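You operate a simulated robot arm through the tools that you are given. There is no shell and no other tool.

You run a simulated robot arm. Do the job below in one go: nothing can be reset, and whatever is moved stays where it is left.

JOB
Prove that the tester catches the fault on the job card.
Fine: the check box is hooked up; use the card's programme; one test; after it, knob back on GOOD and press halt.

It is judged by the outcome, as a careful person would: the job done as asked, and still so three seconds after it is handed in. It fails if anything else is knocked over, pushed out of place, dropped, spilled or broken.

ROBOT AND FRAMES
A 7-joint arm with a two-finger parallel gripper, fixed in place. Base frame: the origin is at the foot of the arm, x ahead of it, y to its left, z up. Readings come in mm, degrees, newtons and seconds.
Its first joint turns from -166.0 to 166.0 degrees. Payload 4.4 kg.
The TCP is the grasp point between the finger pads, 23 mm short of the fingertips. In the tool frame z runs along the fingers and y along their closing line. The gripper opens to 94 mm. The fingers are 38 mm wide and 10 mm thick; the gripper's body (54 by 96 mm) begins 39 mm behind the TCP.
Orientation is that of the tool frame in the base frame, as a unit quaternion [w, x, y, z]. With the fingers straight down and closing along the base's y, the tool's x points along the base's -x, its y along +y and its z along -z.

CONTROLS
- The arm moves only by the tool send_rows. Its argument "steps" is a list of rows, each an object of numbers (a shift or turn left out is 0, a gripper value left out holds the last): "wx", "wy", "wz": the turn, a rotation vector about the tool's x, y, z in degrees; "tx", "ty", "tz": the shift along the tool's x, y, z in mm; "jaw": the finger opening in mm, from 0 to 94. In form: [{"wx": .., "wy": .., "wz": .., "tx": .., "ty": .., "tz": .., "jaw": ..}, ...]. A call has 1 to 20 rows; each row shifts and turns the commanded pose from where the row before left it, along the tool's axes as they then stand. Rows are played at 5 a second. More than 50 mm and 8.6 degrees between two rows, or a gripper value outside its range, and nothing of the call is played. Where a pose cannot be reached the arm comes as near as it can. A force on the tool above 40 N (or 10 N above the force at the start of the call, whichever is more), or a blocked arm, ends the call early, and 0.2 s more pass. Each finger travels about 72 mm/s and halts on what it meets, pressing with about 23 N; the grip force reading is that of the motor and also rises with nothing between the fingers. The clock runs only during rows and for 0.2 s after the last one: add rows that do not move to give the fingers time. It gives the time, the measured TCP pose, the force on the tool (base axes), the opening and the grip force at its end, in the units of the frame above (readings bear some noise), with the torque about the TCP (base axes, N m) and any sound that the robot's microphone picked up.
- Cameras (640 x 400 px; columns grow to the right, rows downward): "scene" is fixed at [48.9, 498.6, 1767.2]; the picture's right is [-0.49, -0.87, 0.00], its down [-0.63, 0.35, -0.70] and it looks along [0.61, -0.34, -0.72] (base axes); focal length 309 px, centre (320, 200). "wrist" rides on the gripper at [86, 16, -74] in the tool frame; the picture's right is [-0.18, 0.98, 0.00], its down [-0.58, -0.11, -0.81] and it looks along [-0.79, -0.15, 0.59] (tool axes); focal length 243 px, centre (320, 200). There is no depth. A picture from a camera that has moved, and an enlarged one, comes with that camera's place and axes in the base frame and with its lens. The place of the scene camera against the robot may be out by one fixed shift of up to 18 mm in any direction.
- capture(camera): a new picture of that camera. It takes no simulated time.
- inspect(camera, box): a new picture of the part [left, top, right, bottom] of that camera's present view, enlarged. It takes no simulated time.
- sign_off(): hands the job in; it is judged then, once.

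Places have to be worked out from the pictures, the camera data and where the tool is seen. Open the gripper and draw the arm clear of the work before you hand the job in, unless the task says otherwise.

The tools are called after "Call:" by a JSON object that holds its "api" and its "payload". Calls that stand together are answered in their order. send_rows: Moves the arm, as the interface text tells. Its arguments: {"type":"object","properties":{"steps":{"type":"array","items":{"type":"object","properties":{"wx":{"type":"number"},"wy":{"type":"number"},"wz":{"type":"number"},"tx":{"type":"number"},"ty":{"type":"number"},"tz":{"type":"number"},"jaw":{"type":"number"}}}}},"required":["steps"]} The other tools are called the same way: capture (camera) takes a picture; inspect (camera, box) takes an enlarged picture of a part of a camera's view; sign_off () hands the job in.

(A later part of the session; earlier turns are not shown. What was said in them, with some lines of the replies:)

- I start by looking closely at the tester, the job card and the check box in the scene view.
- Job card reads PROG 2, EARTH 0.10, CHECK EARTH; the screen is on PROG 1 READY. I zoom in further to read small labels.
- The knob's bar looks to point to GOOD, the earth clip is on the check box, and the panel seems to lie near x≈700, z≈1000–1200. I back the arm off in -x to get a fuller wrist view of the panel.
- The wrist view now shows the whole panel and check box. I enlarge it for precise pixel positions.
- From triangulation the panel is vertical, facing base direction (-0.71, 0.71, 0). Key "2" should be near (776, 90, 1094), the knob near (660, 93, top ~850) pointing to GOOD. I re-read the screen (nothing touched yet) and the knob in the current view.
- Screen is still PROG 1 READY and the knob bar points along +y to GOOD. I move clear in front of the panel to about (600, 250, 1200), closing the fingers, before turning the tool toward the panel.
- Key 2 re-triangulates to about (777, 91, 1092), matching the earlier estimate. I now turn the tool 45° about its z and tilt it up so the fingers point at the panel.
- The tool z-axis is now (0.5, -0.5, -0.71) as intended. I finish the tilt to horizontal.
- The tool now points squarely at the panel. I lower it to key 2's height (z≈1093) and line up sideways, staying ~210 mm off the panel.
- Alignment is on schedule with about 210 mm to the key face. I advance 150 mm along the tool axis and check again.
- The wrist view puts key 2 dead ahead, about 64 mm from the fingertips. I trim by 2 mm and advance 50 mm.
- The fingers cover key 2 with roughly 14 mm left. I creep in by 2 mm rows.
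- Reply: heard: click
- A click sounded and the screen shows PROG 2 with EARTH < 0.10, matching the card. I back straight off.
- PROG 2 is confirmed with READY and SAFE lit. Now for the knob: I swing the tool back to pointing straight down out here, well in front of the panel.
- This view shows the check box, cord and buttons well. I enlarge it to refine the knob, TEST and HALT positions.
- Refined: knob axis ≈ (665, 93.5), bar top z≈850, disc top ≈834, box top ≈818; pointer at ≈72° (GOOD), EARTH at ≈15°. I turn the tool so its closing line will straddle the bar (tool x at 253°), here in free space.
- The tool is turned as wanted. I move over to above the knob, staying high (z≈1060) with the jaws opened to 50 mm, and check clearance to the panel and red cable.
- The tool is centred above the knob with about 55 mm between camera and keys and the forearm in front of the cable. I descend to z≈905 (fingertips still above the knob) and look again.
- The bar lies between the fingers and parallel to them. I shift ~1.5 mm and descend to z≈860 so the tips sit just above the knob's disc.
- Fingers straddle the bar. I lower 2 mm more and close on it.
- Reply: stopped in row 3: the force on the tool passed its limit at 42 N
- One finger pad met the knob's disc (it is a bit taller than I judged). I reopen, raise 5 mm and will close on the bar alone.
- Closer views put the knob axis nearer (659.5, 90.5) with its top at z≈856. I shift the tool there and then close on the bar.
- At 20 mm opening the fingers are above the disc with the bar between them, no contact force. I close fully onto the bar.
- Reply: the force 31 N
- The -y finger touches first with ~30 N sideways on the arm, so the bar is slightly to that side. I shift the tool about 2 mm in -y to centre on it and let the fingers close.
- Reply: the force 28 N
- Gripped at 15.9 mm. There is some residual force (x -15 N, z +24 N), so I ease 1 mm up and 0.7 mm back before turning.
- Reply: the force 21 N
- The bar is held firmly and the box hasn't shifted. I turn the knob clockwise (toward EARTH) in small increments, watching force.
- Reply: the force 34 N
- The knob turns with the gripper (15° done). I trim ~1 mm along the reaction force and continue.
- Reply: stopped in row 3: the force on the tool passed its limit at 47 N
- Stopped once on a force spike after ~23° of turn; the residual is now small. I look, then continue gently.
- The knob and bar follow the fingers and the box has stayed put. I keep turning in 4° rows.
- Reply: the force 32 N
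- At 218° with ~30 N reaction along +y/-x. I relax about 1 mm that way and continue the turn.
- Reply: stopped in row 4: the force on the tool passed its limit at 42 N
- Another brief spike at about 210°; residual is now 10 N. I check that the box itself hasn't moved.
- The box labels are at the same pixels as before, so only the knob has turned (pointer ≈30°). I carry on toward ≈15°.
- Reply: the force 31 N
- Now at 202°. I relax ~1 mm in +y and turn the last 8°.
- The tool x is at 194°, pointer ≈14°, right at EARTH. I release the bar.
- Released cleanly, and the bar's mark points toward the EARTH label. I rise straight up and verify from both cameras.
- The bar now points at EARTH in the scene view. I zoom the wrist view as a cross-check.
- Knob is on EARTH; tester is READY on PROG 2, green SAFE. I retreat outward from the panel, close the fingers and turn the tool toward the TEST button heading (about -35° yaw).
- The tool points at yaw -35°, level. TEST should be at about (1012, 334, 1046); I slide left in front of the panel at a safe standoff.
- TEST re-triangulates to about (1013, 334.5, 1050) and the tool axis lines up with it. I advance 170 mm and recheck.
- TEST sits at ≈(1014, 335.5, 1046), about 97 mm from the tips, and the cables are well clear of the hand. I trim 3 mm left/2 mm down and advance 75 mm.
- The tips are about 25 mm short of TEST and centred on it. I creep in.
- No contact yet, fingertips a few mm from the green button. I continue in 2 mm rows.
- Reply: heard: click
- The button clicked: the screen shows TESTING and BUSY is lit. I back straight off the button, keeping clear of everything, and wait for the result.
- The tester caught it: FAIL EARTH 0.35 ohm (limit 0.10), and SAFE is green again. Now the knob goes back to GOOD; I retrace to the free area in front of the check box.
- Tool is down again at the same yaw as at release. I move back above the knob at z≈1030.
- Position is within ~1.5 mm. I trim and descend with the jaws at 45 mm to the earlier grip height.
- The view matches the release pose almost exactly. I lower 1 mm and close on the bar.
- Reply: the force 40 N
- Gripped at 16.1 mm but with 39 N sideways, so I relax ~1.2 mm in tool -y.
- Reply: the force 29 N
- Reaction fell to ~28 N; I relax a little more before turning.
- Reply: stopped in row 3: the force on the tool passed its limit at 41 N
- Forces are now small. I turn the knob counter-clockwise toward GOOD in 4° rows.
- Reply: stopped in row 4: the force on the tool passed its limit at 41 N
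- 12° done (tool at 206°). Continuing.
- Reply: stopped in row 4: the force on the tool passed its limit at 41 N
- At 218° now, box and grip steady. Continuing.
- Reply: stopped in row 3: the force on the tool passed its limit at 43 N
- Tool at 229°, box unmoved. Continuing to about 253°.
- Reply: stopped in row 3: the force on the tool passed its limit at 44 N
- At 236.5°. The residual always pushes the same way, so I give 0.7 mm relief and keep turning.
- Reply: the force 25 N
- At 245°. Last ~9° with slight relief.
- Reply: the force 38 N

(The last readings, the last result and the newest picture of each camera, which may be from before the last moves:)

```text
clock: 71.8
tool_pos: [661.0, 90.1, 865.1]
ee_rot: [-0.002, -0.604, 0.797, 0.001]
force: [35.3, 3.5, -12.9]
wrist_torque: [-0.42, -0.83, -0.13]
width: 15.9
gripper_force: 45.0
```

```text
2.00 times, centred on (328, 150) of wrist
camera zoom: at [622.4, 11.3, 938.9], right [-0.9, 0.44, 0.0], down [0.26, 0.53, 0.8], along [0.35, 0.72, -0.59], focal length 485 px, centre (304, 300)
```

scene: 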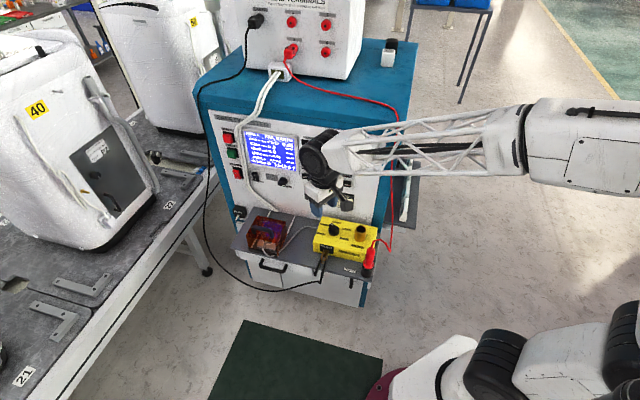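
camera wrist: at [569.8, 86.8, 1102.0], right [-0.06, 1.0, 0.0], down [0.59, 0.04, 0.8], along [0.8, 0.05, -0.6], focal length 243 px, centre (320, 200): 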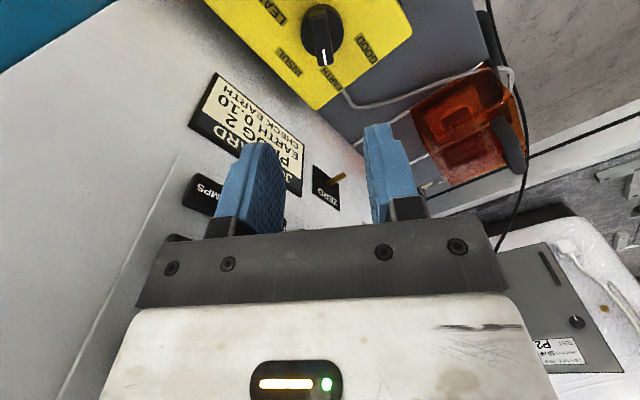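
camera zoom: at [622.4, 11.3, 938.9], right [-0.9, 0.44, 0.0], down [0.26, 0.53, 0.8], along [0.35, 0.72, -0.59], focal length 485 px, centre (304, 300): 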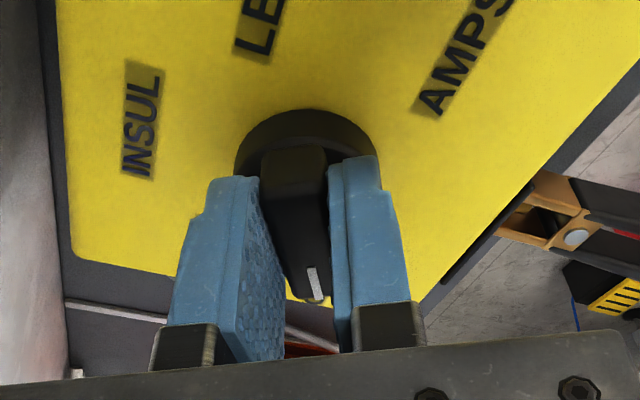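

Tool is at 254°, so the pointer is back where it was gripped at GOOD. I relieve the side load and release.

Call:
{"api": "send_rows", "payload": {"steps": [{"ty": -0.9, "tx": -0.2, "tz": 0.4}, {"jaw": 22}, {"jaw": 46}, {}, {}]}}

Call:
{"api": "inspect", "payload": {"camera": "wrist", "box": [200, 50, 456, 250]}}

```text
clock: 73.0
tool_pos: [661.6, 89.7, 864.7]
ee_rot: [-0.002, -0.605, 0.796, 0.001]
force: [-0.2, 0.3, -0.5]
wrist_torque: [0.03, -0.01, -0.03]
width: 46.3
gripper_force: 0.1
```

```text
2.00 times, centred on (328, 150) of wrist
camera zoom: at [622.8, 10.8, 938.8], right [-0.9, 0.44, 0.0], down [0.27, 0.53, 0.8], along [0.35, 0.72, -0.59], focal length 485 px, centre (304, 300)
```

zoom: 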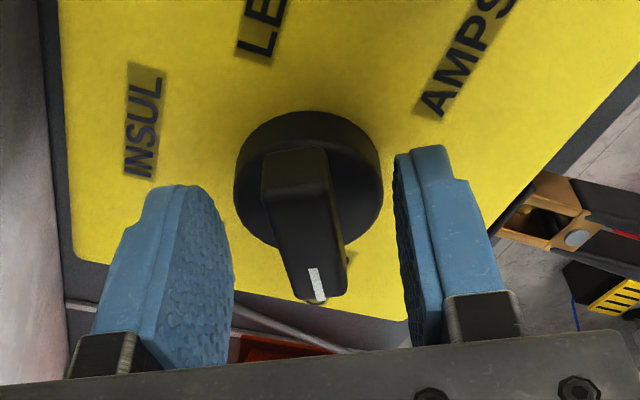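

Released cleanly with no residual force. I rise straight up and check the pointer.

Call:
{"api": "send_rows", "payload": {"steps": [{"tz": -15}, {"tz": -30}, {"tz": -40}, {"tz": -40}, {"tz": -40}, {}]}}

Call:
{"api": "inspect", "payload": {"camera": "scene", "box": [308, 210, 388, 260]}}

Call:
{"api": "capture", "payload": {"camera": "wrist"}}

Call:
{"api": "inspect", "payload": {"camera": "scene", "box": [230, 120, 366, 205]}}

```text
clock: 74.4
tool_pos: [660.2, 91.7, 1030.6]
ee_rot: [-0.002, -0.604, 0.797, 0.0]
force: [0.7, 0.0, 0.3]
wrist_torque: [-0.01, 0.01, -0.01]
width: 46.0
gripper_force: 0.0
```

```text
8.00 times, centred on (348, 235) of scene
camera zoom: at [48.9, 498.6, 1767.2], right [-0.49, -0.87, 0.0], down [-0.63, 0.35, -0.7], along [0.61, -0.34, -0.72], focal length 2469 px, centre (96, -80)
```

zoom: 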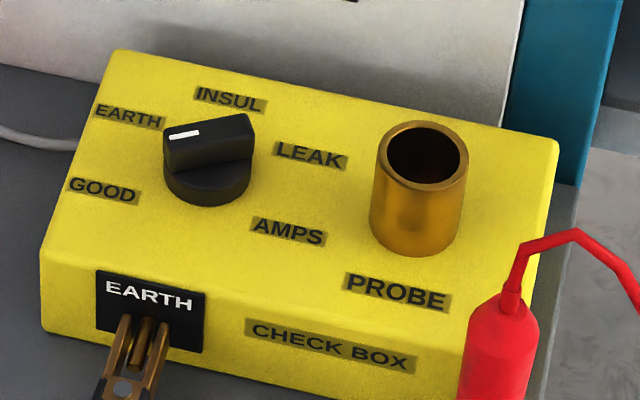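

```text
taken
camera wrist: at [621.8, 12.4, 1104.4], right [-0.9, 0.44, 0.0], down [0.27, 0.53, 0.8], along [0.35, 0.72, -0.59], focal length 243 px, centre (320, 200)
```

wrist: 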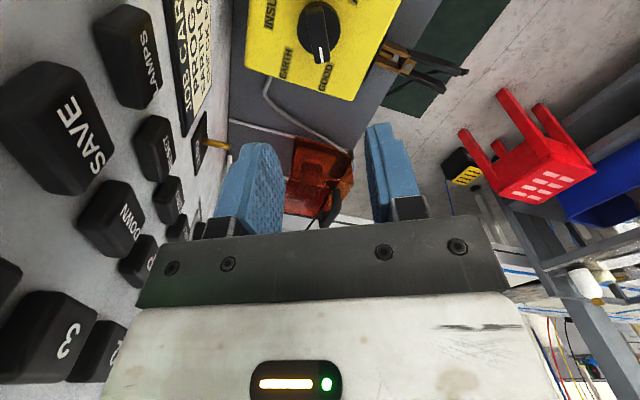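

```text
4.71 times, centred on (298, 162) of scene
camera zoom: at [48.9, 498.6, 1767.2], right [-0.49, -0.87, 0.0], down [-0.63, 0.35, -0.7], along [0.61, -0.34, -0.72], focal length 1452 px, centre (424, 376)
```

zoom: 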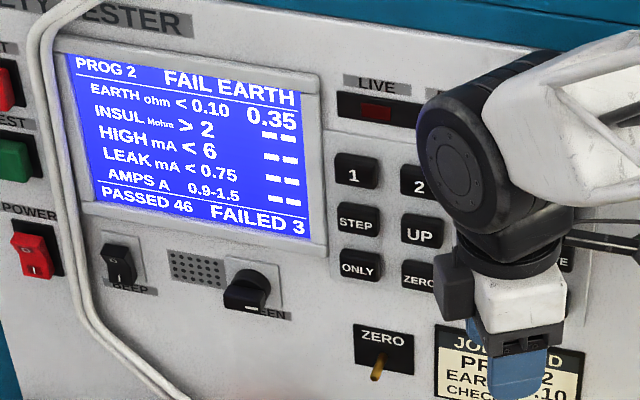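

The pointer is back exactly as it was at the start, on GOOD. Next I retreat outward, close the fingers and turn the tool to the panel heading for HALT.

Call:
{"api": "send_rows", "payload": {"steps": [{"tx": -19.1, "ty": 31.35, "tz": -22.5, "jaw": 0}, {"tx": -19.1, "ty": 31.35, "tz": -22.5}, {"tx": -19.1, "ty": 31.35, "tz": -22.5}, {"tx": -19.1, "ty": 31.35, "tz": -22.5}, {"wz": 8.4}, {"wz": 8.4}, {"wz": 8.4}, {"wz": 8.4}, {"wz": 8.4}, {"wz": 8.4}, {"wz": 8.4}, {"wz": 8.4}, {"wz": 8.4}, {"wz": 8.4}, {"wz": 8.4}, {"wz": 8.4}, {"wz": 8.4}, {}]}}

Call:
{"api": "send_rows", "payload": {"steps": [{"wy": -7.5}, {"wy": -7.5}, {"wy": -7.5}, {"wy": -7.5}, {"wy": -7.5}, {"wy": -7.5}, {"wy": -7.5}, {"wy": -7.5}, {"wy": -7.5}, {"wy": -7.5}, {"wy": -7.5}, {"wy": -7.5}, {}]}}

Call:
{"api": "capture", "payload": {"camera": "scene"}}

```text
clock: 78.2
tool_pos: [561.0, 196.8, 1119.3]
ee_rot: [-0.002, 0.299, 0.954, -0.002]
force: [-0.5, -0.5, 1.3]
wrist_torque: [0.02, -0.02, 0.0]
width: 0.1
gripper_force: 22.7
```

```text
clock: 81.0
tool_pos: [561.9, 196.3, 1121.0]
ee_rot: [0.674, 0.209, 0.677, -0.211]
force: [-0.3, -0.2, -0.6]
wrist_torque: [-0.01, -0.02, 0.0]
width: 0.0
gripper_force: 23.3
```

```text
taken
```

scene: 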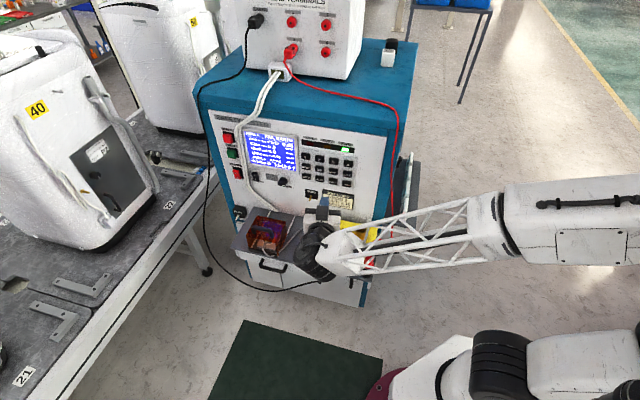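

Same heading as for TEST. HALT should be ~64 mm above TEST, at about (1014, 335.5, 1109). I slide left, then advance to a standoff.

Call:
{"api": "send_rows", "payload": {"steps": [{"ty": 42, "tx": 2}, {"ty": 42, "tx": 2}, {"ty": 42, "tx": 2}, {"ty": 42, "tx": 2}, {"ty": 42, "tx": 2}, {"ty": 42, "tx": 2}, {"ty": 42}, {"ty": 42}, {"ty": 37}, {"tz": 40}, {"tz": 40}, {"tz": 40}, {}]}}

Call:
{"api": "capture", "payload": {"camera": "wrist"}}

Call:
{"api": "inspect", "payload": {"camera": "scene", "box": [180, 110, 300, 200]}}

```text
clock: 83.8
tool_pos: [876.0, 435.8, 1107.3]
ee_rot: [0.673, 0.211, 0.676, -0.212]
force: [0.5, -0.2, 0.3]
wrist_torque: [0.05, 0.0, 0.02]
width: 0.0
gripper_force: 22.8
```

```text
taken
camera wrist: at [822.5, 491.3, 1020.2], right [0.56, 0.81, 0.18], down [-0.72, 0.37, 0.59], along [0.41, -0.46, 0.79], focal length 243 px, centre (320, 200)
```

wrist: 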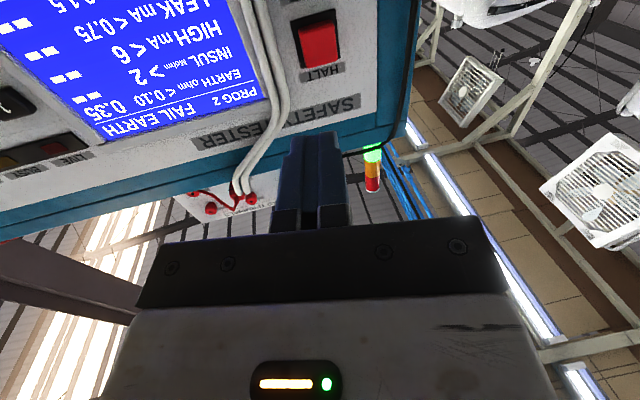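

```text
4.44 times, centred on (240, 155) of scene
camera zoom: at [48.9, 498.6, 1767.2], right [-0.49, -0.87, 0.0], down [-0.63, 0.35, -0.7], along [0.61, -0.34, -0.72], focal length 1372 px, centre (676, 400)
```

zoom: 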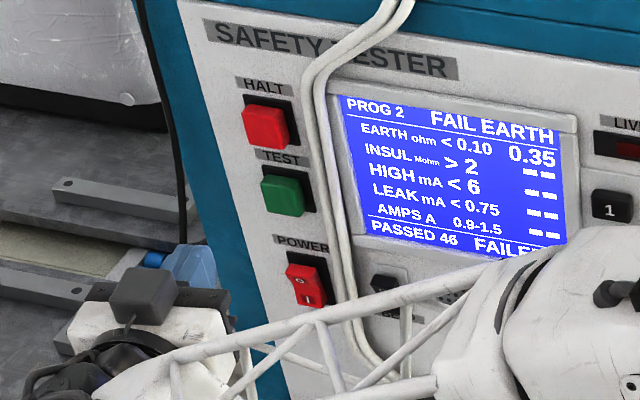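

HALT confirmed at ≈(1013, 337, 1110), ~125 mm beyond the tips. I trim 3 mm right / 2 mm up and advance 115 mm.

Call:
{"api": "send_rows", "payload": {"steps": [{"tz": 40, "ty": -3, "tx": -2}, {"tz": 40}, {"tz": 25}, {"tz": 10}, {}]}}

Call:
{"api": "capture", "payload": {"camera": "wrist"}}

Call:
{"api": "inspect", "payload": {"camera": "scene", "box": [180, 110, 300, 200]}}

```text
clock: 85.0
tool_pos: [967.5, 366.1, 1107.5]
ee_rot: [0.673, 0.21, 0.676, -0.212]
force: [0.3, -0.3, 0.8]
wrist_torque: [-0.02, 0.03, -0.01]
width: 0.0
gripper_force: 22.7
```

```text
taken
camera wrist: at [914.7, 422.4, 1020.2], right [0.56, 0.81, 0.18], down [-0.72, 0.37, 0.59], along [0.41, -0.46, 0.79], focal length 243 px, centre (320, 200)
```

wrist: 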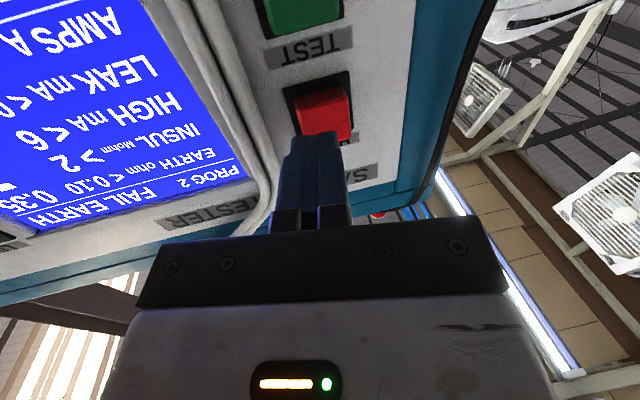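

```text
4.44 times, centred on (240, 155) of scene
camera zoom: at [48.9, 498.6, 1767.2], right [-0.49, -0.87, 0.0], down [-0.63, 0.35, -0.7], along [0.61, -0.34, -0.72], focal length 1372 px, centre (676, 400)
```

zoom: 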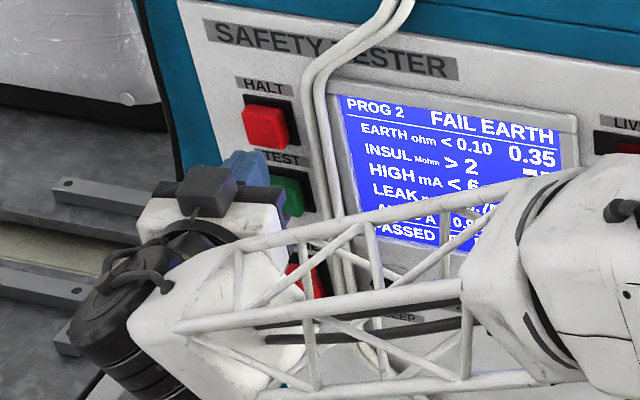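

Lined up within a few mm, about 30 mm to go. I creep in.

Call:
{"api": "send_rows", "payload": {"steps": [{"tz": 8, "ty": 2}, {"tz": 7}, {"tz": 6}, {"tz": 3}, {"tz": 2}, {"tz": 2}, {"tz": 2}]}}

Call:
{"api": "inspect", "payload": {"camera": "scene", "box": [200, 110, 320, 200]}}

```text
clock: 86.6
tool_pos: [993.1, 351.0, 1107.1]
ee_rot: [0.673, 0.211, 0.676, -0.212]
force: [-0.3, 0.4, -0.1]
wrist_torque: [-0.01, -0.01, -0.03]
width: 0.0
gripper_force: 23.3
```

```text
4.44 times, centred on (260, 155) of scene
camera zoom: at [48.9, 498.6, 1767.2], right [-0.49, -0.87, 0.0], down [-0.63, 0.35, -0.7], along [0.61, -0.34, -0.72], focal length 1372 px, centre (587, 400)
```

zoom: 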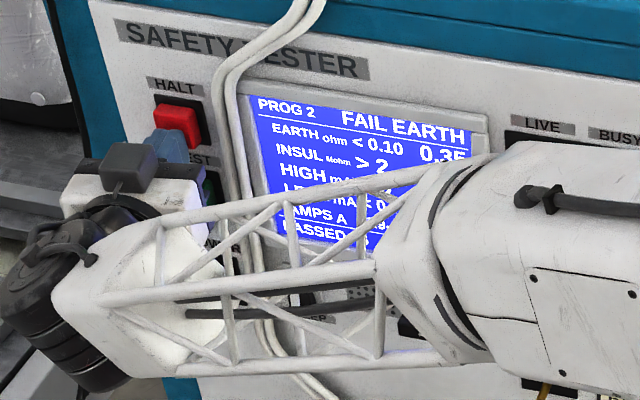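

No contact yet; tips are a few mm from HALT. I push on in 2 mm rows.

Call:
{"api": "send_rows", "payload": {"steps": [{"tz": 2}, {"tz": 2}, {"tz": 2}]}}

Call:
{"api": "inspect", "payload": {"camera": "scene", "box": [200, 110, 320, 200]}}

```text
clock: 87.4
tool_pos: [998.1, 347.8, 1107.1]
ee_rot: [0.673, 0.209, 0.677, -0.212]
force: [-4.8, 3.5, -0.1]
wrist_torque: [-0.04, 0.0, -0.03]
width: 0.0
gripper_force: 22.7
heard: click
```

```text
4.44 times, centred on (260, 155) of scene
camera zoom: at [48.9, 498.6, 1767.2], right [-0.49, -0.87, 0.0], down [-0.63, 0.35, -0.7], along [0.61, -0.34, -0.72], focal length 1372 px, centre (587, 400)
```

zoom: 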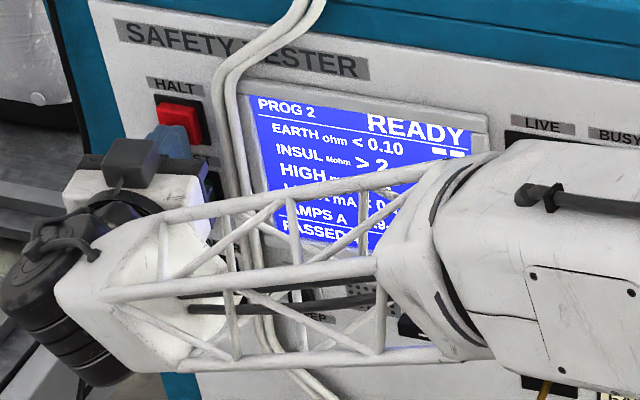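

HALT clicked and the tester is back to READY. I withdraw straight back, then slide away from the work and open the gripper.

Call:
{"api": "send_rows", "payload": {"steps": [{"tz": -10}, {"tz": -30}, {"tz": -40}, {"tz": -45}, {"tz": -45}, {"tz": -45}, {"tz": -45}, {}]}}

Call:
{"api": "send_rows", "payload": {"steps": [{"ty": -40, "tx": -10}, {"ty": -40, "tx": -10}, {"ty": -40, "tx": -10}, {"ty": -40, "tx": -10}, {"ty": -40, "tx": -10}, {"tz": -30, "jaw": 94}, {"tz": -30}, {"tx": -30}, {"tx": -30}, {}]}}

Call:
{"api": "capture", "payload": {"camera": "scene"}}

Call:
{"api": "inspect", "payload": {"camera": "scene", "box": [200, 100, 420, 320]}}

```text
clock: 89.2
tool_pos: [783.6, 497.4, 1104.5]
ee_rot: [0.673, 0.21, 0.677, -0.212]
force: [0.3, 0.4, -0.2]
wrist_torque: [0.01, -0.01, -0.02]
width: 0.0
gripper_force: 22.7
```

```text
clock: 91.4
tool_pos: [619.6, 366.1, 1220.2]
ee_rot: [0.673, 0.211, 0.677, -0.213]
force: [-0.4, -0.1, 0.4]
wrist_torque: [-0.03, 0.0, -0.01]
width: 94.0
gripper_force: 0.0
```

```text
taken
```

scene: 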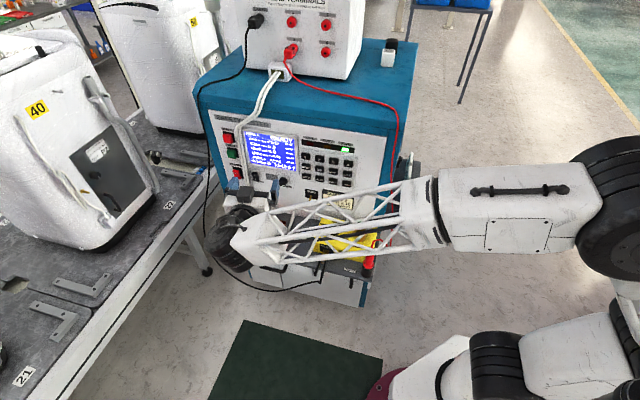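

```text
1.82 times, centred on (310, 210) of scene
camera zoom: at [48.9, 498.6, 1767.2], right [-0.49, -0.87, 0.0], down [-0.63, 0.35, -0.7], along [0.61, -0.34, -0.72], focal length 561 px, centre (338, 182)
```

zoom: 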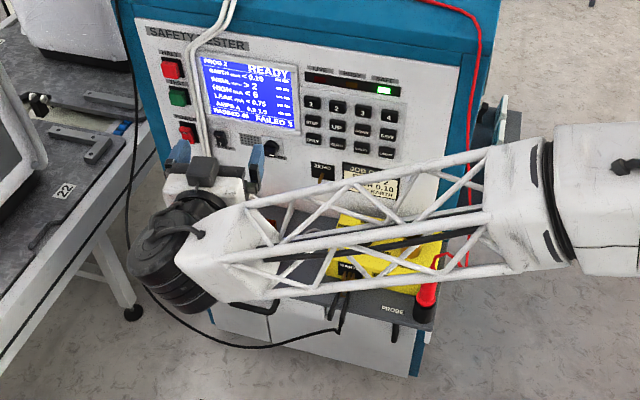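

READY and SAFE show. I raise the arm clear so the check box can be seen, then verify the final state.

Call:
{"api": "send_rows", "payload": {"steps": [{"tx": -40}, {"tx": -45}, {"tx": -45}, {"tx": -45}, {"wy": 7.5}, {"wy": 7.5}, {"wy": 7.5}, {"wy": 7.5}, {"wy": 7.5}, {"wy": 7.5}, {"wy": 7.5}, {"wy": 7.5}, {"wy": 7.5}, {"wy": 7.5}, {"wy": 7.5}, {"wy": 7.5}, {}]}}

Call:
{"api": "capture", "payload": {"camera": "scene"}}

Call:
{"api": "inspect", "payload": {"camera": "scene", "box": [220, 120, 380, 220]}}

Call:
{"api": "inspect", "payload": {"camera": "scene", "box": [220, 190, 420, 310]}}

```text
clock: 95.0
tool_pos: [619.9, 365.7, 1395.0]
ee_rot: [-0.003, 0.299, 0.954, -0.001]
force: [1.2, 0.1, -0.2]
wrist_torque: [-0.04, 0.02, -0.01]
width: 93.8
gripper_force: 0.0
```

```text
taken
```

scene: 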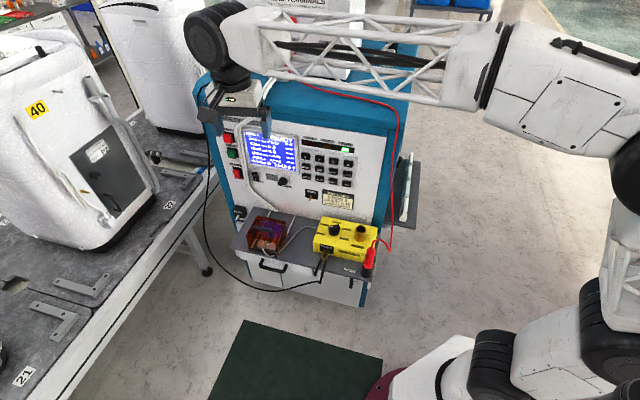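

```text
4.00 times, centred on (300, 170) of scene
camera zoom: at [48.9, 498.6, 1767.2], right [-0.49, -0.87, 0.0], down [-0.63, 0.35, -0.7], along [0.61, -0.34, -0.72], focal length 1234 px, centre (400, 320)
```

zoom: 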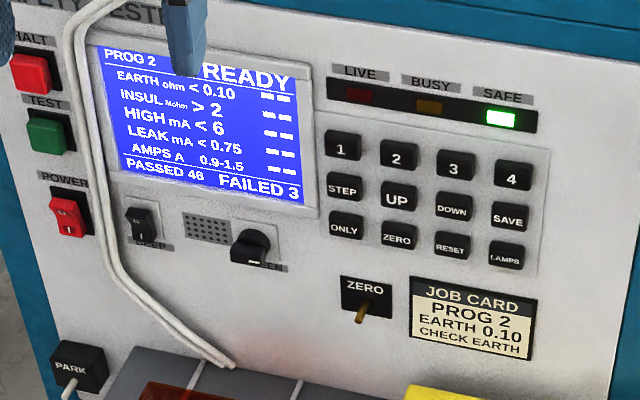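

```text
3.20 times, centred on (320, 250) of scene
camera zoom: at [48.9, 498.6, 1767.2], right [-0.49, -0.87, 0.0], down [-0.63, 0.35, -0.7], along [0.61, -0.34, -0.72], focal length 988 px, centre (320, 40)
```

zoom: 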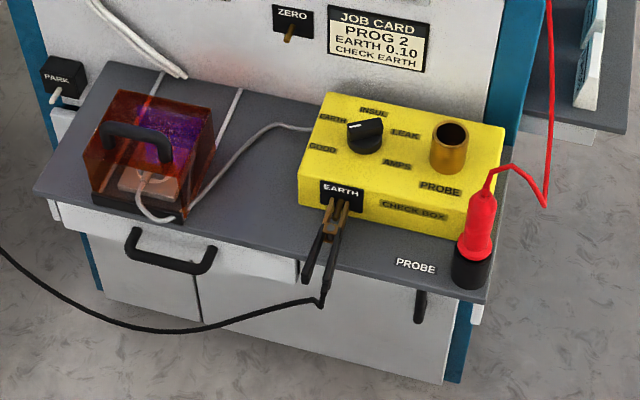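

Final state: PROG 2 READY with green SAFE, knob on GOOD, and the check box, clip, probe and cables where they started. The one test showed FAIL EARTH 0.35, and the arm is clear with the gripper open, so I hand the job in.

Call:
{"api": "sign_off", "payload": {}}

```text
The job is handed in.
```

The tester caught the fault. On programme 2 with the check box knob on EARTH, the single test stopped with FAIL EARTH, reading 0.35 ohm against the card's 0.10 limit.

After the test I waited for the green SAFE lamp, turned the knob back to GOOD and pressed HALT. The screen now shows PROG 2 READY with SAFE lit. The check box, earth clip and probe look where they were at the start. The arm is drawn clear with the gripper open.

- **Fail counter:** it still read 3 after the failed test and after HALT, so it did not go up. I left it alone.
- **Knob turning:** turning the knob tripped the arm's 40 N force limit several times, peaking at 47 N. I saw no movement of the check box in the pictures.
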